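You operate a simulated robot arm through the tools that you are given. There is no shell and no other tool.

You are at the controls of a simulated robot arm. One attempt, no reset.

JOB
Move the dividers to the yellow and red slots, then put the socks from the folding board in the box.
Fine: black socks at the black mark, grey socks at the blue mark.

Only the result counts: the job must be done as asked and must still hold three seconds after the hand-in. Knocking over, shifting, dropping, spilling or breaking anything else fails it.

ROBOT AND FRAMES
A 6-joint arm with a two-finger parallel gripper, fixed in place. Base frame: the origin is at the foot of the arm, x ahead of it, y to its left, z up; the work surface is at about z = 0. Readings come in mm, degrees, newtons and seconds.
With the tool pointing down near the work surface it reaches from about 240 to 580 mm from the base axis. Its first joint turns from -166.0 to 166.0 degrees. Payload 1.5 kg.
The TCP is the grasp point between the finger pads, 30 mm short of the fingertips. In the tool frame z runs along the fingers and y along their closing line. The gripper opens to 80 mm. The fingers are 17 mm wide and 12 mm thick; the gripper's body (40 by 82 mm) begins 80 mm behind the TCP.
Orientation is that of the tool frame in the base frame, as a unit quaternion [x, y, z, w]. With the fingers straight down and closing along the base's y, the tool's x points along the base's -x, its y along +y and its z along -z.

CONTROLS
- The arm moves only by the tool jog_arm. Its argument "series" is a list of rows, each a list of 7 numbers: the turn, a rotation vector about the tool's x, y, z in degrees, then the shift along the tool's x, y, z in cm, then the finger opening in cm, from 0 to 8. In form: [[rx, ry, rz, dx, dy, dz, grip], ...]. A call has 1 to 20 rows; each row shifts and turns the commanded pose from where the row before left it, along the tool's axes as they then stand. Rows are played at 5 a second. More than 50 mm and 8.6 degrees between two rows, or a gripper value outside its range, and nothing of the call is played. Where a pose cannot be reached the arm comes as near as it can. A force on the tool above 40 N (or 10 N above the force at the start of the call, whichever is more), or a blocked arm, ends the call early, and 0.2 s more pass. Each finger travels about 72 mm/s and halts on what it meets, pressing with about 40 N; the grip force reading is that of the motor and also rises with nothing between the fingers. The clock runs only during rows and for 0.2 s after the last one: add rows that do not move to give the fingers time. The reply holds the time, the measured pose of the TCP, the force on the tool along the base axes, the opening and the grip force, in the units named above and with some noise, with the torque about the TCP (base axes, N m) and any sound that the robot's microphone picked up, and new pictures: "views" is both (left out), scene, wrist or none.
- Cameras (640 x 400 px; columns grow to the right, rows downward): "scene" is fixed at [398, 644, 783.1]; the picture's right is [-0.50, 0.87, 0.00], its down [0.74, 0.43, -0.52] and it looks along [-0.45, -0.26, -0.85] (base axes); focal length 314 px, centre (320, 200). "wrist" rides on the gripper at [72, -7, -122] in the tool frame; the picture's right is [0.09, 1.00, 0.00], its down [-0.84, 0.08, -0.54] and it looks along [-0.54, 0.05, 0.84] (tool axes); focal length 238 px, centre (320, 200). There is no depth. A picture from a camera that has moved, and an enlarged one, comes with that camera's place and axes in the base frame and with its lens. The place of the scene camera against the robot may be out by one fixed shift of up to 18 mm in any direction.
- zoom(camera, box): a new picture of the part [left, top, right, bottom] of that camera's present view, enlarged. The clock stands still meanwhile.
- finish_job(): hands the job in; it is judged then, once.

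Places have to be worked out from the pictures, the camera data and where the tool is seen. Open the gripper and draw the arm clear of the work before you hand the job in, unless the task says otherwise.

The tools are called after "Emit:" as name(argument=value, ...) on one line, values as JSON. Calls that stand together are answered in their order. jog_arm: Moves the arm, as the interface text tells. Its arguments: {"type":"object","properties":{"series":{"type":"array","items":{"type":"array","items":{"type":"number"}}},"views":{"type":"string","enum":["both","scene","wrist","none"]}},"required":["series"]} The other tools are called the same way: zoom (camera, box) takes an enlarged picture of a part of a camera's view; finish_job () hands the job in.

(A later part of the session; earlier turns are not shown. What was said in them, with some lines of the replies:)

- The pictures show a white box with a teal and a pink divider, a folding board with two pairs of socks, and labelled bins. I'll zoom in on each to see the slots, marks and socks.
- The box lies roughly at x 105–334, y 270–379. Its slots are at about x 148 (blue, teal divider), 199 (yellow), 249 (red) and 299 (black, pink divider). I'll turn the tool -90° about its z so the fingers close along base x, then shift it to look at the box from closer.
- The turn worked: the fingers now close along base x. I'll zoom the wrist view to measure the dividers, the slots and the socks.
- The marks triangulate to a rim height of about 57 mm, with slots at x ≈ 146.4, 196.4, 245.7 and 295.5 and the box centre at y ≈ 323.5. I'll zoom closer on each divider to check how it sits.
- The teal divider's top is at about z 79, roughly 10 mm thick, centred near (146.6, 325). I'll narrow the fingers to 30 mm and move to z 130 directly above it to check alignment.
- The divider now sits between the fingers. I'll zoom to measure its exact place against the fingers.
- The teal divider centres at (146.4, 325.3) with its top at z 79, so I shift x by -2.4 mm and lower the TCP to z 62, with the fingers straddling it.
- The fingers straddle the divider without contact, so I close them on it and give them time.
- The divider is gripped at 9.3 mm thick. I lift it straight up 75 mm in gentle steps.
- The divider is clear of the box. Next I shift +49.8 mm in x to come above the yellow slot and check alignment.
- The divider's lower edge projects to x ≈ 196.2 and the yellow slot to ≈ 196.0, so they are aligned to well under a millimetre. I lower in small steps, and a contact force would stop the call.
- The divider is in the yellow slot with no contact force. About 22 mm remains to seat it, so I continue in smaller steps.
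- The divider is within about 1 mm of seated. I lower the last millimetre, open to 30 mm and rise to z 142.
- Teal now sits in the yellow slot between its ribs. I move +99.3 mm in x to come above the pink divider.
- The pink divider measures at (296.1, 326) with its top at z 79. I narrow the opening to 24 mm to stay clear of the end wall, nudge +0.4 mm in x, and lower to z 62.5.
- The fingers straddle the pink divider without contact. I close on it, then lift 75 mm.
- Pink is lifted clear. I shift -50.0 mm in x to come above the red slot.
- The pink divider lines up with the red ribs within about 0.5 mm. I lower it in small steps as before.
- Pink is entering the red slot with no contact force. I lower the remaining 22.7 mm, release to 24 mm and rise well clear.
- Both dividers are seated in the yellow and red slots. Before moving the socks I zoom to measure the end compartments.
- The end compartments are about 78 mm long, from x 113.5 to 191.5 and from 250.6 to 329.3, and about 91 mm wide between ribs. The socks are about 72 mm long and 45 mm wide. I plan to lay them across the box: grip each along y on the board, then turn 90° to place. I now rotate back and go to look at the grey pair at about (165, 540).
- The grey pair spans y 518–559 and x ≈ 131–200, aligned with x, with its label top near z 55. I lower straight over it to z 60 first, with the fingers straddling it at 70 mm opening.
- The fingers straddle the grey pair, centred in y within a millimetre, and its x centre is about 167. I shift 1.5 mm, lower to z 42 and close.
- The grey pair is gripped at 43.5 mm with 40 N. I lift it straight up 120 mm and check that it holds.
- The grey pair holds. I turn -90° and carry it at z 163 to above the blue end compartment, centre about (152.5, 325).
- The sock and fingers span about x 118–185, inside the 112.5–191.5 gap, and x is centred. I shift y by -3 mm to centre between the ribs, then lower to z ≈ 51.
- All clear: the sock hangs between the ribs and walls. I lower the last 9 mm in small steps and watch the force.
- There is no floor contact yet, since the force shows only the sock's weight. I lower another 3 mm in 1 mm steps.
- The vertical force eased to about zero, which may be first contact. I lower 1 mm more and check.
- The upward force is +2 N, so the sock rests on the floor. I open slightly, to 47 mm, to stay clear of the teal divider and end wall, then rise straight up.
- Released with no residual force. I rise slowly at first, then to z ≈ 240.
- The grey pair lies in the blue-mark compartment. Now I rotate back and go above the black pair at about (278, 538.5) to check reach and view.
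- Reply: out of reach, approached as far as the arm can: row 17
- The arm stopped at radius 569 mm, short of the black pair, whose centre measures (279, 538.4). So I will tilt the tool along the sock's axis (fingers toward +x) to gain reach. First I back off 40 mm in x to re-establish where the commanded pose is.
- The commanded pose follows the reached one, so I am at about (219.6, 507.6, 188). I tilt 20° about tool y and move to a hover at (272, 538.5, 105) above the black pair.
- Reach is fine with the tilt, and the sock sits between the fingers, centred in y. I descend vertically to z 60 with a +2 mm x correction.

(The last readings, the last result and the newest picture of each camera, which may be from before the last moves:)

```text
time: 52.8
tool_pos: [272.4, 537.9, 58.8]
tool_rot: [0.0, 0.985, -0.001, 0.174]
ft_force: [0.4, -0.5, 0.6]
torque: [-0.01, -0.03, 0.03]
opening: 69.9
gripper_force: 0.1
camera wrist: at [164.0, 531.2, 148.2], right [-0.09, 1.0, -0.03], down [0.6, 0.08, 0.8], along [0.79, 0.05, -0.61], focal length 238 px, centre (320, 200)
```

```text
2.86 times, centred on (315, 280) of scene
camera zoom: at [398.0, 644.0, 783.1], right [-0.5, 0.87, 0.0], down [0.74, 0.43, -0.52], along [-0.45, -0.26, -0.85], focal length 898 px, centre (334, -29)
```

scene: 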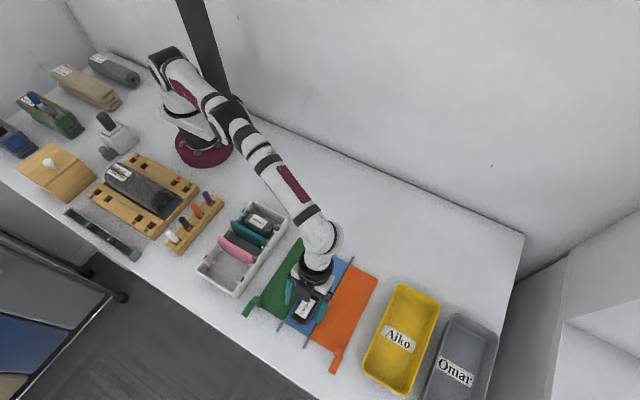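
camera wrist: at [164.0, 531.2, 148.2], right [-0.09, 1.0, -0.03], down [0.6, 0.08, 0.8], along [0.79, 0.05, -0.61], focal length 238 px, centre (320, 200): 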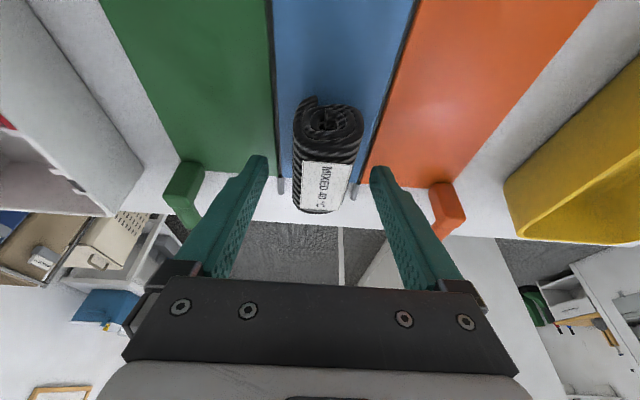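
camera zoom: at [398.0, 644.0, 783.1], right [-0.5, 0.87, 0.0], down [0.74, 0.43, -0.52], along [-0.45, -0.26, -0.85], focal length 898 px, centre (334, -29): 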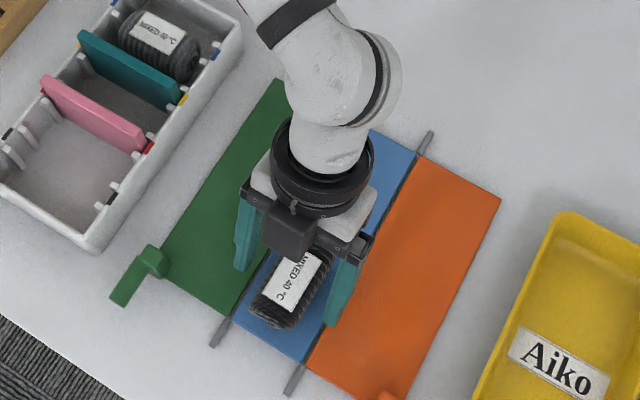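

The fingers straddle the black pair well. I lower to z ≈ 42 with a further +2 mm in x, then close.

Emit:
jog_arm(series=[[0, 0, 0, 0.2, 0.03, 0.83, 7], [0, 0, 0, 0.193, 0, 0.835, 7], [0, 0, 0, 0, 0, 0, 7], [0, 0, 0, 0, 0, 0, 5], [0, 0, 0, 0, 0, 0, 4], [0, 0, 0, 0, 0, 0, 3], [0, 0, 0, 0, 0, 0, 3], [0, 0, 0, 0, 0, 0, 3]])

Emit:
zoom(camera="wrist", box=[220, 40, 440, 280])

Emit:
zoom(camera="scene", box=[250, 210, 380, 350])

```text
time: 54.6
tool_pos: [274.9, 538.4, 43.2]
tool_rot: [0.0, 0.985, 0.0, 0.174]
ft_force: [0.8, -0.4, 0.6]
torque: [-0.02, 0.01, 0.01]
opening: 43.1
gripper_force: 39.4
camera wrist: at [166.0, 531.8, 131.7], right [-0.09, 1.0, -0.03], down [0.6, 0.08, 0.8], along [0.79, 0.05, -0.61], focal length 238 px, centre (320, 200)
```

scene: 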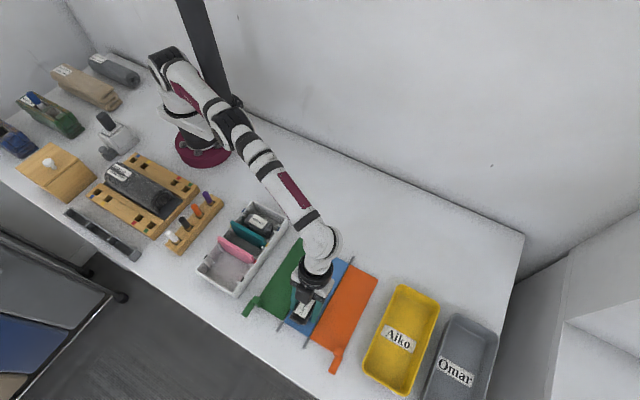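
wrist: 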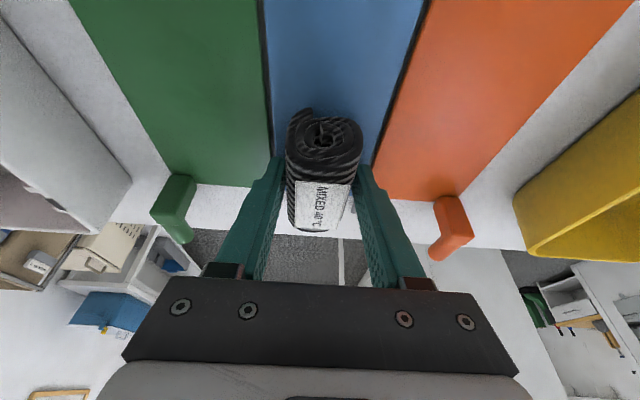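

```text
1.67 times, centred on (330, 160) of wrist
camera zoom: at [166.0, 531.8, 131.7], right [-0.09, 1.0, -0.03], down [0.6, 0.08, 0.8], along [0.79, 0.05, -0.61], focal length 397 px, centre (303, 267)
```

zoom: 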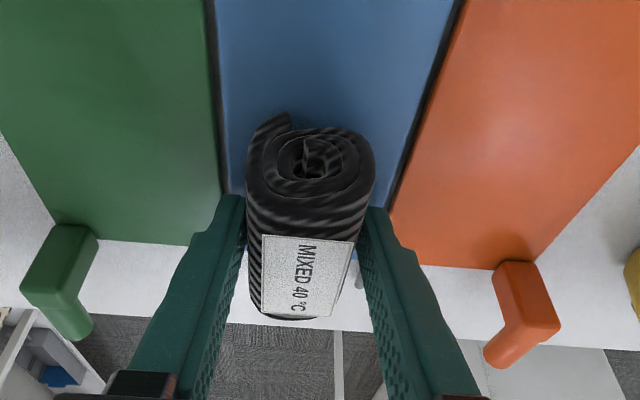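

```text
2.86 times, centred on (315, 280) of scene
camera zoom: at [398.0, 644.0, 783.1], right [-0.5, 0.87, 0.0], down [0.74, 0.43, -0.52], along [-0.45, -0.26, -0.85], focal length 898 px, centre (334, -29)
```

zoom: 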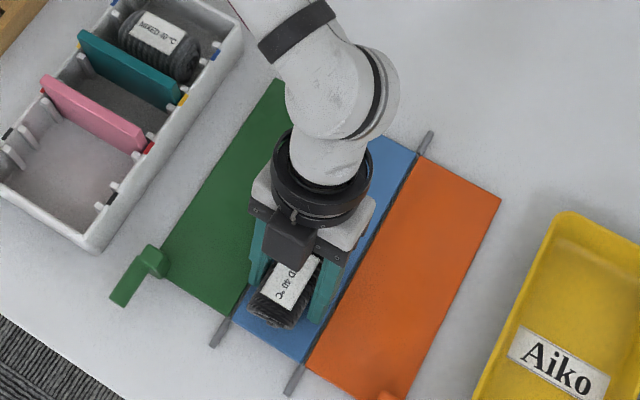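

The black pair is gripped at 43 mm with 39 N. I lift it straight up 45 mm, then up and toward the base together so the arm stays in reach.

Emit:
jog_arm(series=[[0, 0, 0, -0.342, 0, -0.94, 3], [0, 0, 0, -0.513, 0, -1.41, 3], [0, 0, 0, -0.684, 0, -1.879, 3], [0, 0, 0, -0.855, -3.0, -2.349, 3], [0, 0, 0, -0.855, -3.0, -2.349, 3], [0, 0, 0, -0.855, -3.0, -2.349, 3], [0, 0, 0, 0, 0, 0, 3], [0, 0, 0, 0, 0, 0, 3]])

```text
time: 56.4
tool_pos: [274.7, 449.7, 161.7]
tool_rot: [0.0, 0.985, 0.0, 0.174]
ft_force: [0.6, -0.2, -0.5]
torque: [0.03, 0.03, 0.01]
opening: 43.1
gripper_force: 40.1
camera wrist: at [166.1, 442.4, 251.5], right [-0.09, 1.0, -0.03], down [0.6, 0.08, 0.8], along [0.79, 0.05, -0.61], focal length 238 px, centre (320, 200)
```

scene: 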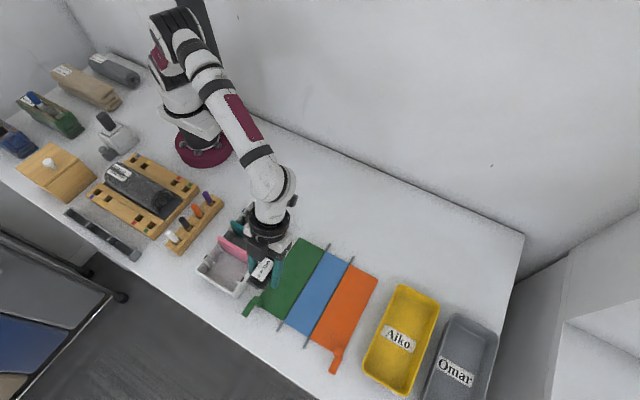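
wrist: 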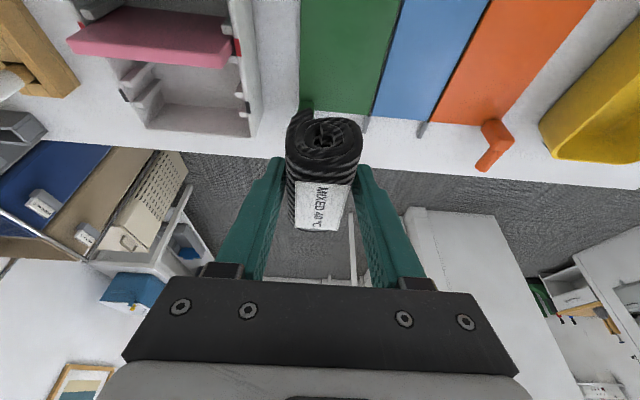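

The black pair holds level. I now turn +90° about the base vertical, keeping the 20° tilt.

Emit:
jog_arm(series=[[-2.804, 0, -7.705, 0, 0, 0, 3], [-2.804, 0, -7.705, 0, 0, 0, 3], [-2.804, 0, -7.705, 0, 0, 0, 3], [-2.804, 0, -7.705, 0, 0, 0, 3], [-2.804, 0, -7.705, 0, 0, 0, 3], [-2.804, 0, -7.705, 0, 0, 0, 3], [-2.804, 0, -7.705, 0, 0, 0, 3], [-2.804, 0, -7.705, 0, 0, 0, 3], [-2.804, 0, -7.705, 0, 0, 0, 3], [-2.804, 0, -7.705, 0, 0, 0, 3], [-2.736, 0, -7.518, 0, 0, 0, 3], [0, 0, 0, 0, 0, 0, 3], [0, 0, 0, 0, 0, 0, 3]])

```text
time: 59.2
tool_pos: [273.9, 448.2, 163.0]
tool_rot: [0.697, -0.696, -0.123, -0.122]
ft_force: [0.3, -0.3, 0.7]
torque: [0.03, -0.02, -0.03]
opening: 43.2
gripper_force: 39.8
camera wrist: at [282.0, 339.6, 251.9], right [-1.0, -0.09, -0.03], down [-0.08, 0.6, 0.8], along [-0.05, 0.79, -0.61], focal length 238 px, centre (320, 200)
```

scene: 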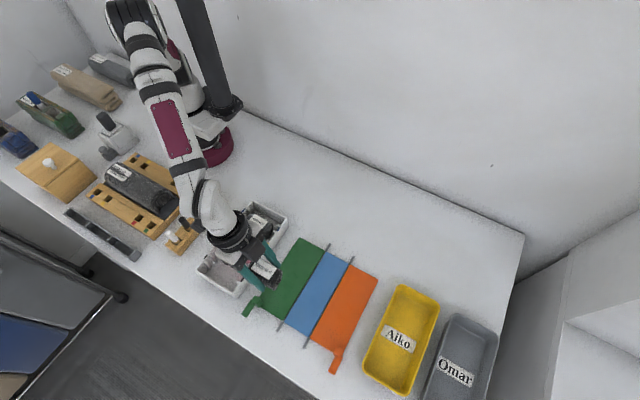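
wrist: 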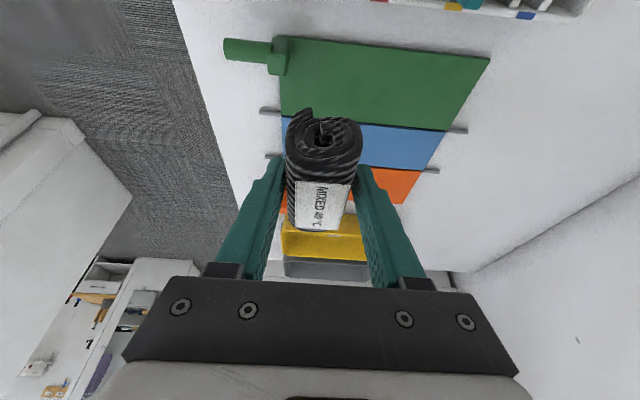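

Orientation is as intended. I carry the pair to above the black-mark compartment: TCP (290, 319.6, 162), which puts the sock's centre at about (290, 324).

Emit:
jog_arm(series=[[0, 0, 0, 3.026, -0.392, -1.101, 3], [0, 0, 0, 3.026, -0.392, -1.101, 3], [0, 0, 0, 3.026, -0.392, -1.101, 3], [0, 0, 0, 3.026, -0.392, -1.101, 3], [0, 0, 0, 0, 0, 0, 3], [0, 0, 0, 0, 0, 0, 3]])

Emit:
zoom(camera="wrist", box=[200, 0, 440, 280])

Emit:
zoom(camera="scene", box=[190, 180, 310, 310])

```text
time: 60.6
tool_pos: [289.4, 319.7, 162.9]
tool_rot: [0.697, -0.696, -0.123, -0.123]
ft_force: [-0.5, -0.4, 0.5]
torque: [0.01, -0.02, 0.0]
opening: 43.4
gripper_force: 40.0
camera wrist: at [297.3, 210.8, 251.1], right [-1.0, -0.09, -0.03], down [-0.08, 0.6, 0.8], along [-0.05, 0.79, -0.61], focal length 238 px, centre (320, 200)
```

scene: 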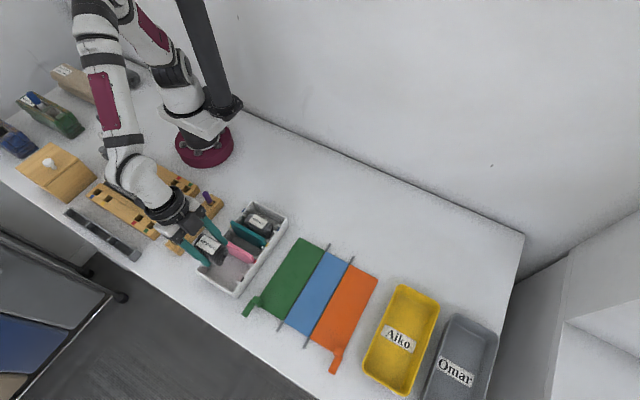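
wrist: 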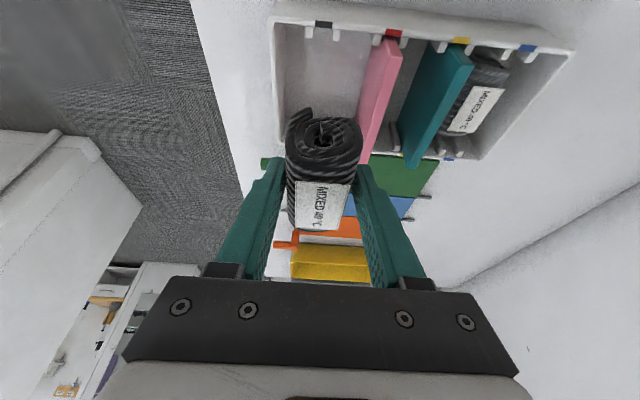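

```text
1.43 times, centred on (320, 140) of wrist
camera zoom: at [297.3, 210.8, 251.1], right [-1.0, -0.09, -0.03], down [-0.08, 0.6, 0.8], along [-0.05, 0.79, -0.61], focal length 340 px, centre (320, 286)
```

zoom: 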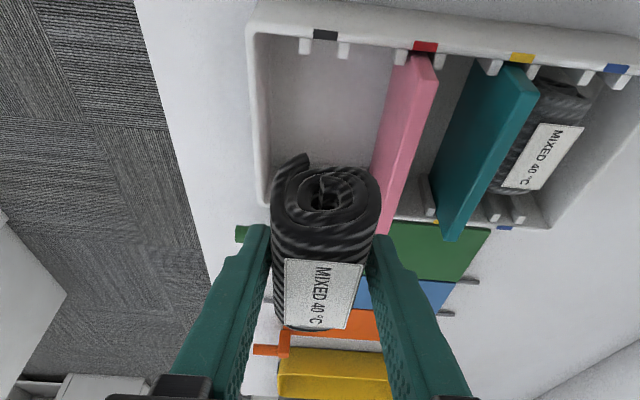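

```text
3.08 times, centred on (250, 245) of scene
camera zoom: at [398.0, 644.0, 783.1], right [-0.5, 0.87, 0.0], down [0.74, 0.43, -0.52], along [-0.45, -0.26, -0.85], focal length 967 px, centre (535, 62)
```

zoom: 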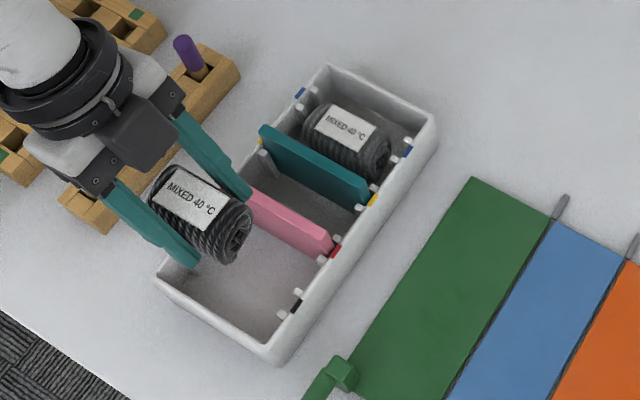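

The sock and fingers span about x 256–324, inside the 250.6–329.3 gap, and y is centred between the ribs. The wrist camera stays well above the pen stand. I lower vertically to z ≈ 53.

Emit:
jog_arm(series=[[0, 0, 0, 0.684, 0, 1.879, 3], [0, 0, 0, 0.855, 0, 2.349, 3], [0, 0, 0, 0.684, 0, 1.879, 3], [0, 0, 0, 0.513, 0, 1.41, 3], [0, 0, 0, 0.513, 0, 1.41, 3], [0, 0, 0, 0.342, 0, 0.94, 3], [0, 0, 0, 0.154, 0, 0.423, 3], [0, 0, 0, 0, 0, 0, 3]])

Emit:
zoom(camera="wrist", box=[200, 0, 440, 280])

Emit:
zoom(camera="scene", box=[190, 180, 310, 310])

```text
time: 62.4
tool_pos: [290.5, 320.6, 52.8]
tool_rot: [-0.696, 0.696, 0.122, 0.123]
ft_force: [0.8, 0.7, -0.5]
torque: [0.01, -0.01, 0.0]
opening: 43.4
gripper_force: 40.3
camera wrist: at [297.7, 211.1, 142.0], right [-1.0, -0.09, -0.03], down [-0.08, 0.6, 0.8], along [-0.05, 0.79, -0.61], focal length 238 px, centre (320, 200)
```

scene: 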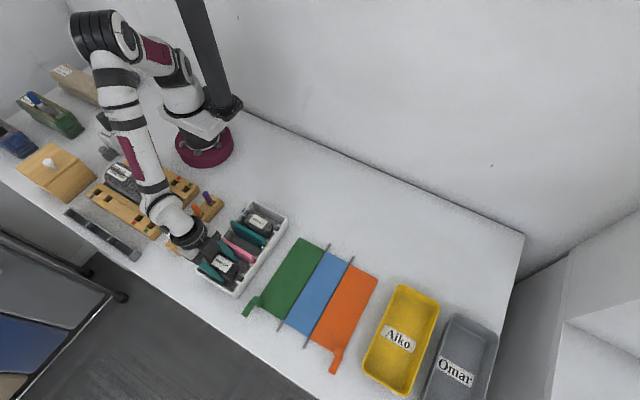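
wrist: 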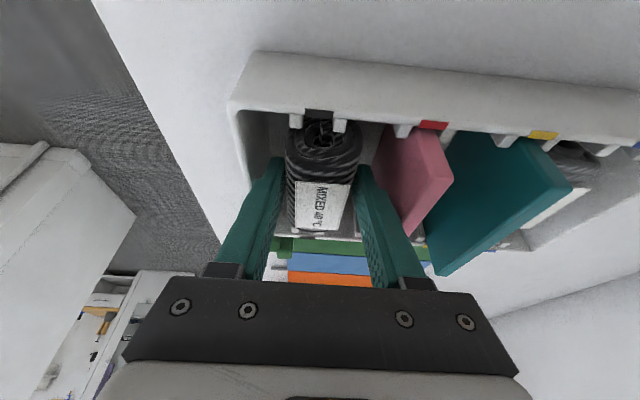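

```text
1.43 times, centred on (320, 140) of wrist
camera zoom: at [297.7, 211.1, 142.0], right [-1.0, -0.09, -0.03], down [-0.08, 0.6, 0.8], along [-0.05, 0.79, -0.61], focal length 340 px, centre (320, 286)
```

zoom: 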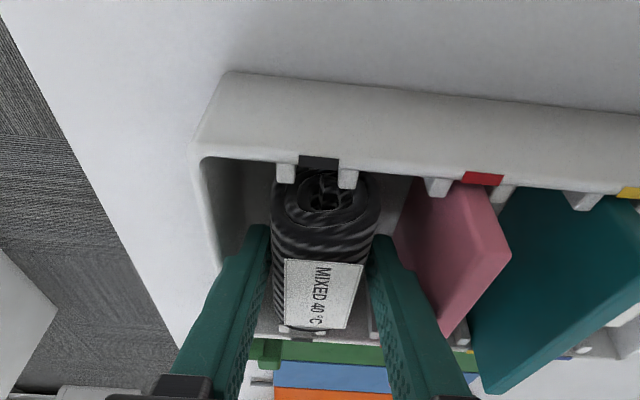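

```text
3.08 times, centred on (250, 245) of scene
camera zoom: at [398.0, 644.0, 783.1], right [-0.5, 0.87, 0.0], down [0.74, 0.43, -0.52], along [-0.45, -0.26, -0.85], focal length 967 px, centre (535, 62)
```

zoom: 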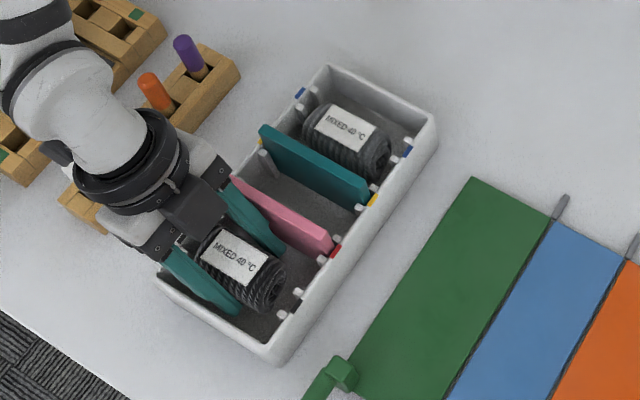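

Everything is clear and the force is near zero. I lower the next 11 mm in small vertical steps.

Emit:
jog_arm(series=[[0, 0, 0, 0.137, 0, 0.376, 3], [0, 0, 0, 0.068, 0, 0.188, 3], [0, 0, 0, 0.068, 0, 0.188, 3], [0, 0, 0, 0.034, 0, 0.094, 3], [0, 0, 0, 0.034, 0, 0.094, 3], [0, 0, 0, 0.034, 0, 0.094, 3], [0, 0, 0, 0, 0, 0, 3]], views="wrist")

```text
time: 64.0
tool_pos: [290.2, 320.4, 42.3]
tool_rot: [0.696, -0.696, -0.123, -0.122]
ft_force: [0.8, -0.7, -0.2]
torque: [0.01, -0.01, -0.03]
opening: 43.2
gripper_force: 39.8
camera wrist: at [297.6, 210.9, 131.4], right [-1.0, -0.09, -0.03], down [-0.08, 0.6, 0.8], along [-0.05, 0.79, -0.61], focal length 238 px, centre (320, 200)
```

wrist: 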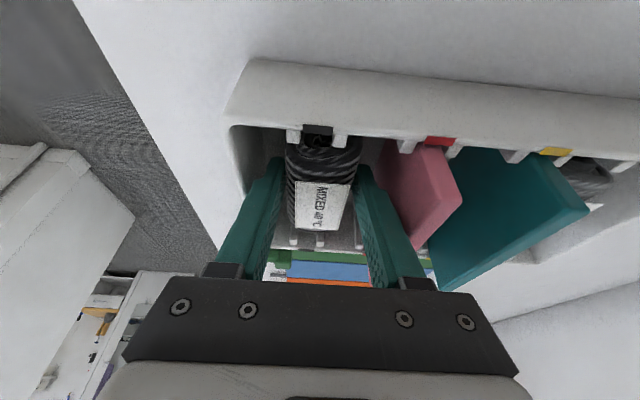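

I see no contact yet at z 42.3, so I step down 1 mm at a time and read the force.

Emit:
jog_arm(series=[[0, 0, 0, 0.034, 0, 0.094, 3], [0, 0, 0, 0, 0, 0, 3]], views="none")

Emit:
jog_arm(series=[[0, 0, 0, 0.034, 0, 0.094, 3], [0, 0, 0, 0, 0, 0, 3]], views="none")

```text
time: 64.6
tool_pos: [291.6, 320.6, 39.9]
tool_rot: [0.697, -0.696, -0.123, -0.123]
ft_force: [-0.2, 0.4, -1.1]
torque: [0.01, 0.03, 0.0]
opening: 43.0
gripper_force: 40.3
```

```text
time: 65.2
tool_pos: [290.0, 319.8, 40.5]
tool_rot: [0.697, -0.696, -0.123, -0.123]
ft_force: [-0.8, 0.4, -0.5]
torque: [0.0, 0.01, 0.0]
opening: 43.3
gripper_force: 40.2
```

Still only the weight shows. I take one more millimetre, then another, reading each.

Emit:
jog_arm(series=[[0, 0, 0, 0.034, 0, 0.094, 3], [0, 0, 0, 0, 0, 0, 3], [0, 0, 0, 0, 0, 0, 3]], views="none")

```text
time: 66.0
tool_pos: [290.3, 320.0, 39.6]
tool_rot: [0.697, -0.696, -0.124, -0.122]
ft_force: [0.4, -0.6, -0.4]
torque: [0.0, 0.0, 0.01]
opening: 43.2
gripper_force: 40.2
```

The force is unchanged at z ≈ 39.4, so I lower another millimetre and read it.

Emit:
jog_arm(series=[[0, 0, 0, 0.034, 0, 0.094, 3], [0, 0, 0, 0, 0, 0, 3], [0, 0, 0, 0, 0, 0, 3]], views="none")

```text
time: 66.8
tool_pos: [290.1, 320.3, 38.4]
tool_rot: [-0.696, 0.696, 0.122, 0.124]
ft_force: [-4.3, -5.3, 22.2]
torque: [0.0, 0.19, -0.05]
opening: 43.6
gripper_force: 40.4
```

Firm contact shows at 22 N, so the sock is on the floor. I back off 0.7 mm to relieve it and check.

Emit:
jog_arm(series=[[0, 0, 0, -0.024, 0, -0.066, 3], [0, 0, 0, 0, 0, 0, 3]], views="wrist")

Emit:
zoom(camera="scene", box=[190, 180, 310, 310])

```text
time: 67.4
tool_pos: [290.3, 321.0, 38.7]
tool_rot: [0.697, -0.696, -0.122, -0.123]
ft_force: [-2.6, 5.0, 11.6]
torque: [0.35, 0.09, 0.03]
opening: 42.9
gripper_force: 39.8
camera wrist: at [297.8, 211.2, 128.5], right [-1.0, -0.09, -0.03], down [-0.08, 0.6, 0.8], along [-0.05, 0.79, -0.61], focal length 238 px, centre (320, 200)
```

wrist: 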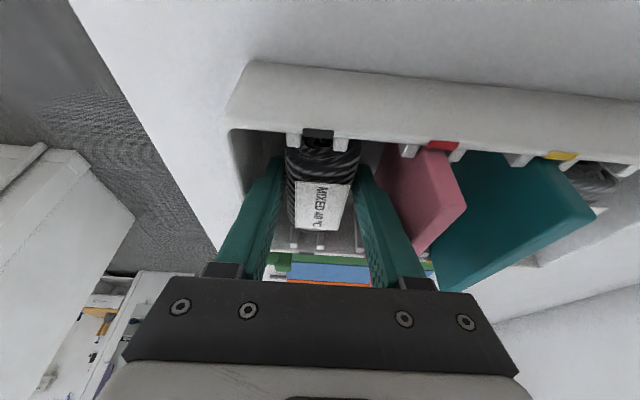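

```text
3.08 times, centred on (250, 245) of scene
camera zoom: at [398.0, 644.0, 783.1], right [-0.5, 0.87, 0.0], down [0.74, 0.43, -0.52], along [-0.45, -0.26, -0.85], focal length 967 px, centre (535, 62)
```

zoom: 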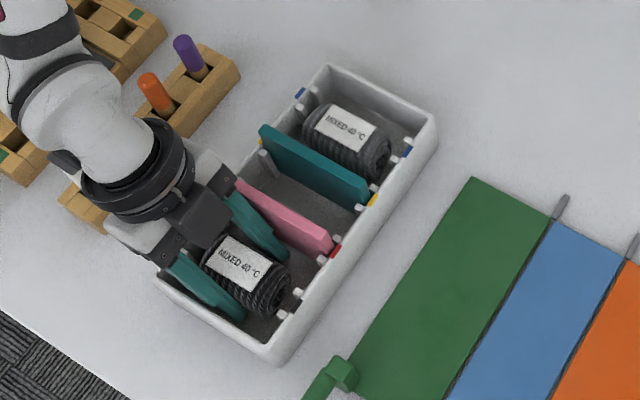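

A residual 12 N push remains near the sock's bottom. I raise another 0.6 mm before releasing.

Emit:
jog_arm(series=[[0, 0, 0, -0.02, 0, -0.056, 3], [0, 0, 0, 0, 0, 0, 3]], views="none")

```text
time: 68.0
tool_pos: [290.0, 319.6, 39.3]
tool_rot: [-0.696, 0.696, 0.122, 0.123]
ft_force: [0.8, -0.5, 0.1]
torque: [0.05, 0.0, 0.0]
opening: 43.2
gripper_force: 39.9
```

The force is back to about zero with the sock just touching the floor. I open to 47 mm.

Emit:
jog_arm(series=[[0, 0, 0, 0, 0, 0, 4.5], [0, 0, 0, 0, 0, 0, 4.7], [0, 0, 0, 0, 0, 0, 4.7], [0, 0, 0, 0, 0, 0, 4.7]])

Emit:
zoom(camera="wrist", box=[200, 50, 440, 290])

Emit:
zoom(camera="scene", box=[190, 180, 310, 310])

```text
time: 69.0
tool_pos: [290.7, 320.8, 39.5]
tool_rot: [-0.696, 0.697, 0.122, 0.122]
ft_force: [0.6, -0.4, 0.2]
torque: [0.05, 0.0, 0.02]
opening: 47.3
gripper_force: 0.1
camera wrist: at [298.0, 210.9, 129.1], right [-1.0, -0.09, -0.03], down [-0.08, 0.6, 0.8], along [-0.05, 0.79, -0.61], focal length 238 px, centre (320, 200)
```

scene: 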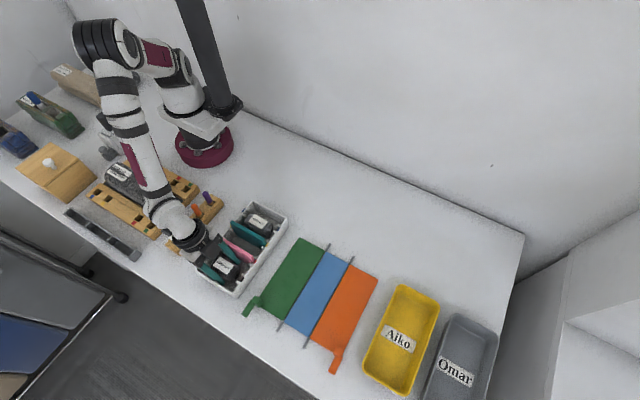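
wrist: 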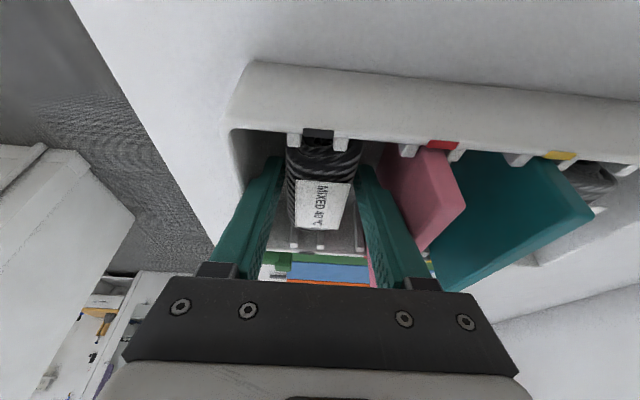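

```text
1.67 times, centred on (320, 170) of wrist
camera zoom: at [298.0, 210.9, 129.1], right [-1.0, -0.09, -0.03], down [-0.08, 0.6, 0.8], along [-0.05, 0.79, -0.61], focal length 397 px, centre (320, 250)
```

zoom: 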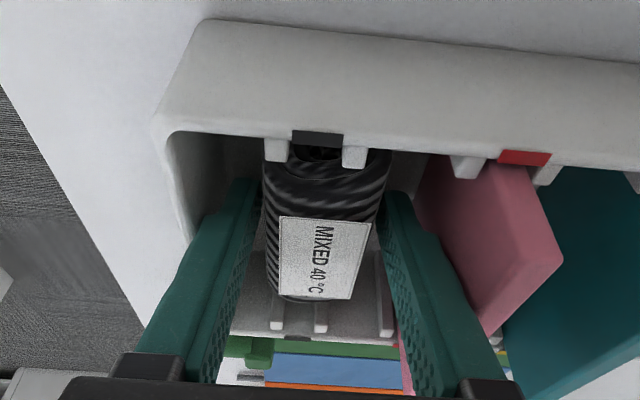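

```text
3.08 times, centred on (250, 245) of scene
camera zoom: at [398.0, 644.0, 783.1], right [-0.5, 0.87, 0.0], down [0.74, 0.43, -0.52], along [-0.45, -0.26, -0.85], focal length 967 px, centre (535, 62)
```

zoom: 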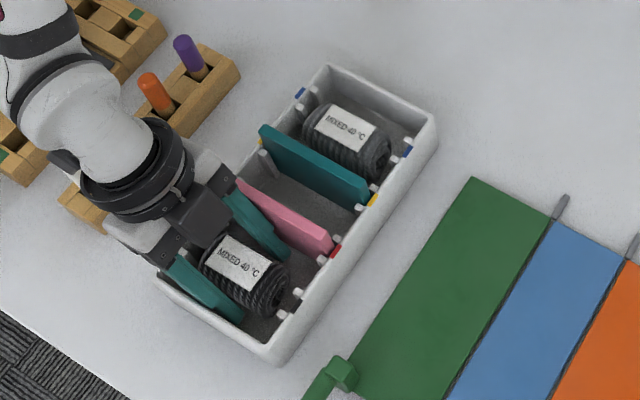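

Released with zero force. I rise vertically, slowly at first, to z ≈ 220.

Emit:
jog_arm(series=[[0, 0, 0, -0.342, 0, -0.94, 4.7], [0, 0, 0, -0.684, 0, -1.879, 4.7], [0, 0, 0, -0.855, 0, -2.349, 4.7], [0, 0, 0, -1.026, 0, -2.819, 4.7], [0, 0, 0, -1.368, 0, -3.759, 4.7], [0, 0, 0, -1.368, 0, -3.759, 4.7], [0, 0, 0, -1.368, 0, -3.759, 4.7], [0, 0, 0, 0, 0, 0, 4.7]])

Emit:
zoom(camera="wrist", box=[200, 0, 480, 200])

Emit:
zoom(camera="scene", box=[190, 180, 310, 310])

```text
time: 70.8
tool_pos: [289.3, 319.8, 244.5]
tool_rot: [0.697, -0.696, -0.124, -0.123]
ft_force: [0.4, 0.0, 0.1]
torque: [0.0, 0.03, -0.01]
opening: 46.9
gripper_force: 0.0
camera wrist: at [298.0, 210.3, 334.5], right [-1.0, -0.09, -0.03], down [-0.08, 0.6, 0.8], along [-0.05, 0.79, -0.61], focal length 238 px, centre (320, 200)
```

scene: 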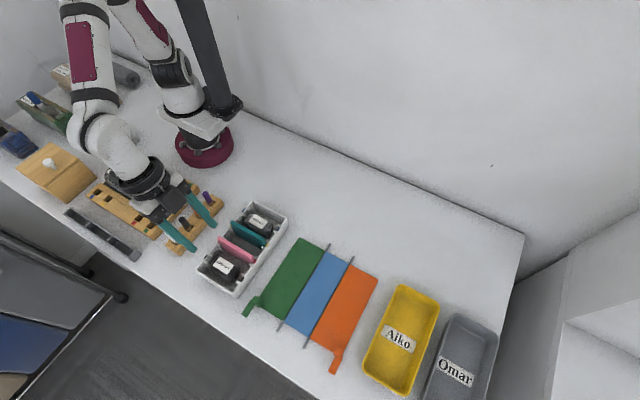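
wrist: 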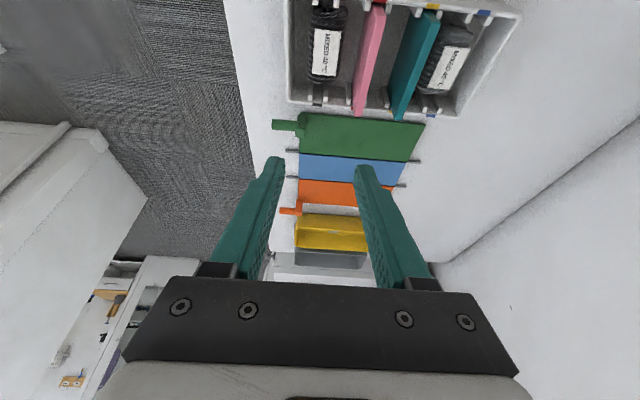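

```text
2.00 times, centred on (340, 100) of wrist
camera zoom: at [298.0, 210.3, 334.5], right [-1.0, -0.09, -0.03], down [-0.08, 0.6, 0.8], along [-0.05, 0.79, -0.61], focal length 477 px, centre (280, 400)
```

zoom: 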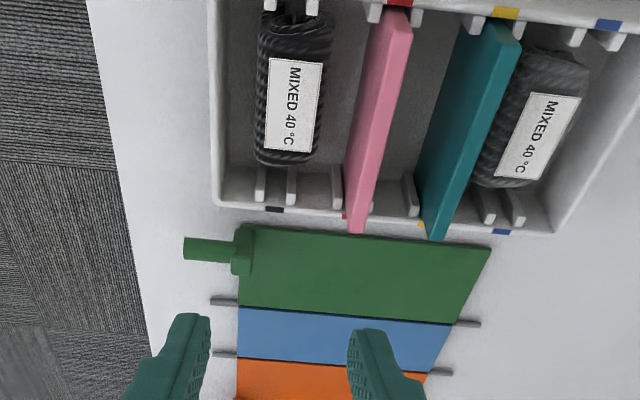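

```text
3.08 times, centred on (250, 245) of scene
camera zoom: at [398.0, 644.0, 783.1], right [-0.5, 0.87, 0.0], down [0.74, 0.43, -0.52], along [-0.45, -0.26, -0.85], focal length 967 px, centre (535, 62)
```

zoom: 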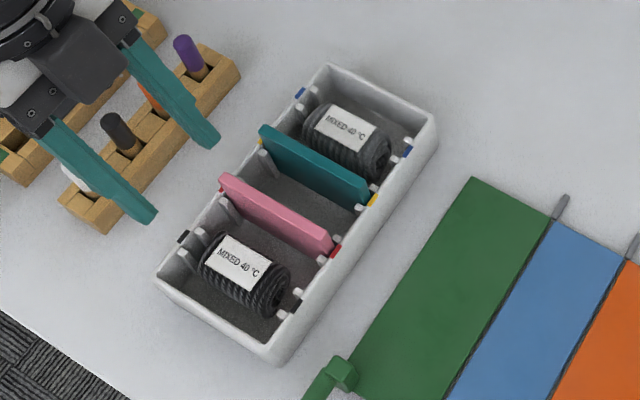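

Everything looks right: grey at the blue mark, black at the black mark, teal in yellow, pink in red, and the pens undisturbed. I level the tool, open the gripper and draw the arm up and away from the work.

Emit:
jog_arm(series=[[0, 0, 0, -1.0, 0, -2.8, 6], [0, 6.67, 0, 0, 0, 0, 8], [0, 6.67, 0, 0, 0, 0, 8], [0, 6.66, 0, 0, 0, 0, 8], [0, 0, 0, 2.0, 2.0, -3.0, 8], [0, 0, 0, 2.0, 2.0, -3.0, 8], [0, 0, 0, 2.0, 2.0, -3.0, 8], [0, 0, 0, 0, 0, 0, 8], [0, 0, 0, 0, 0, 0, 8]])

Emit:
zoom(camera="scene", box=[170, 170, 400, 390])

Emit:
zoom(camera="wrist", box=[200, 0, 480, 240])

```text
time: 72.8
tool_pos: [229.5, 259.7, 362.5]
tool_rot: [0.707, -0.707, 0.0, 0.0]
ft_force: [0.5, 0.2, 0.0]
torque: [0.0, 0.02, 0.0]
opening: 80.2
gripper_force: 0.1
camera wrist: at [237.9, 188.1, 485.1], right [-1.0, -0.09, 0.0], down [-0.08, 0.84, 0.54], along [-0.05, 0.54, -0.84], focal length 238 px, centre (320, 200)
```

scene: 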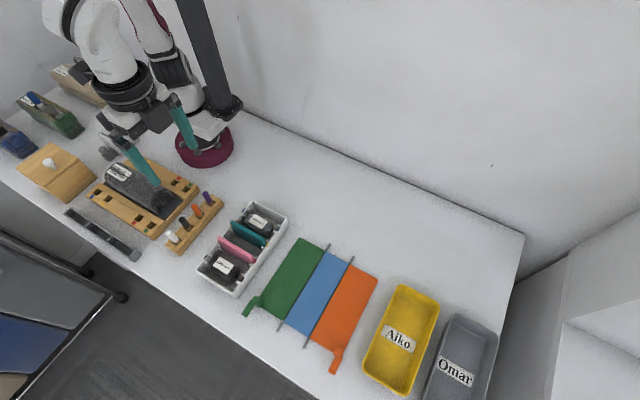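
wrist: 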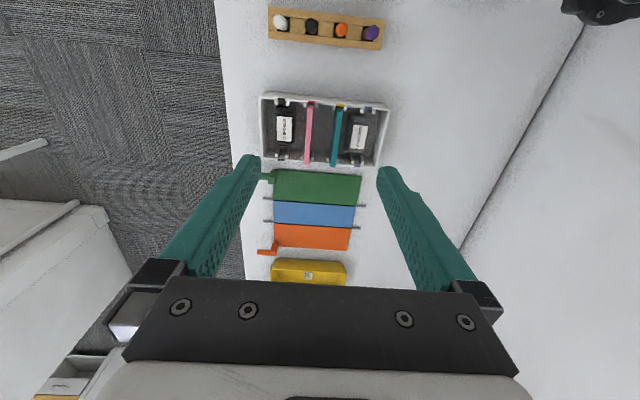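

```text
1.82 times, centred on (285, 280) of scene
camera zoom: at [398.0, 644.0, 783.1], right [-0.5, 0.87, 0.0], down [0.74, 0.43, -0.52], along [-0.45, -0.26, -0.85], focal length 572 px, centre (384, 54)
```

zoom: 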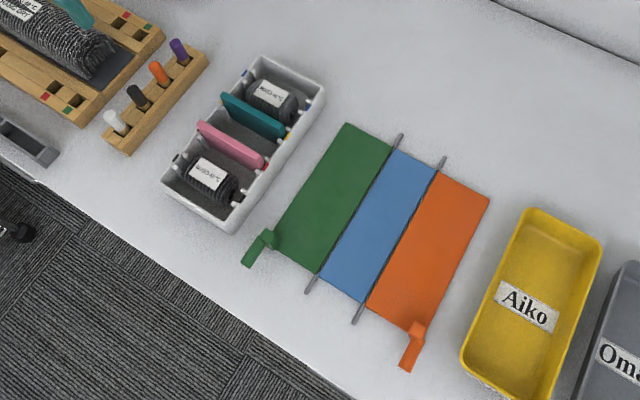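

```text
1.67 times, centred on (340, 120) of wrist
camera zoom: at [237.9, 188.1, 485.1], right [-1.0, -0.09, 0.0], down [-0.08, 0.84, 0.54], along [-0.05, 0.54, -0.84], focal length 397 px, centre (287, 333)
```

zoom: 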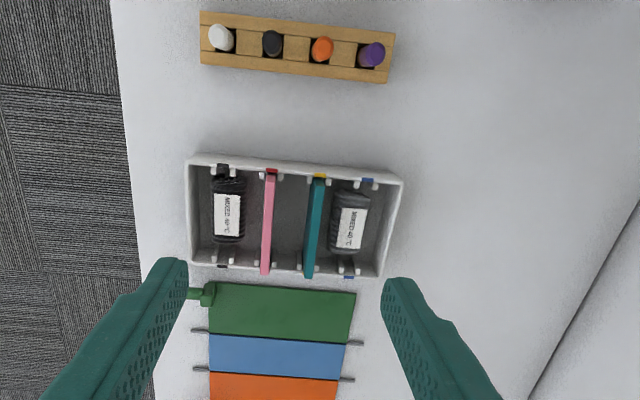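

The final pictures show the grey pair at the blue mark, the black pair at the black mark, and both dividers seated in yellow and red. The board is empty, nothing else has moved, the gripper is open and the arm is clear, so I hand the job in.

Emit:
finish_job()

```text
The job is handed in.
```

The job is done and handed in. In the last pictures before hand-in, everything was in place:

- **Dividers:** the teal divider sits in the yellow slot and the pink one in the red slot.
- **Socks:** the grey pair lies in the end compartment at the blue mark, and the black pair in the one at the black mark. Both lie across the width of the box, and the folding board is empty.
- **Surroundings:** in the pictures, the box, pens, board and bins looked unmoved. The gripper was open and the arm was up and away from the work.

While I set the black pair down, it pressed on the box floor at about 22 N. I backed off until the force was near zero and then released, and nothing shifted that I could see.
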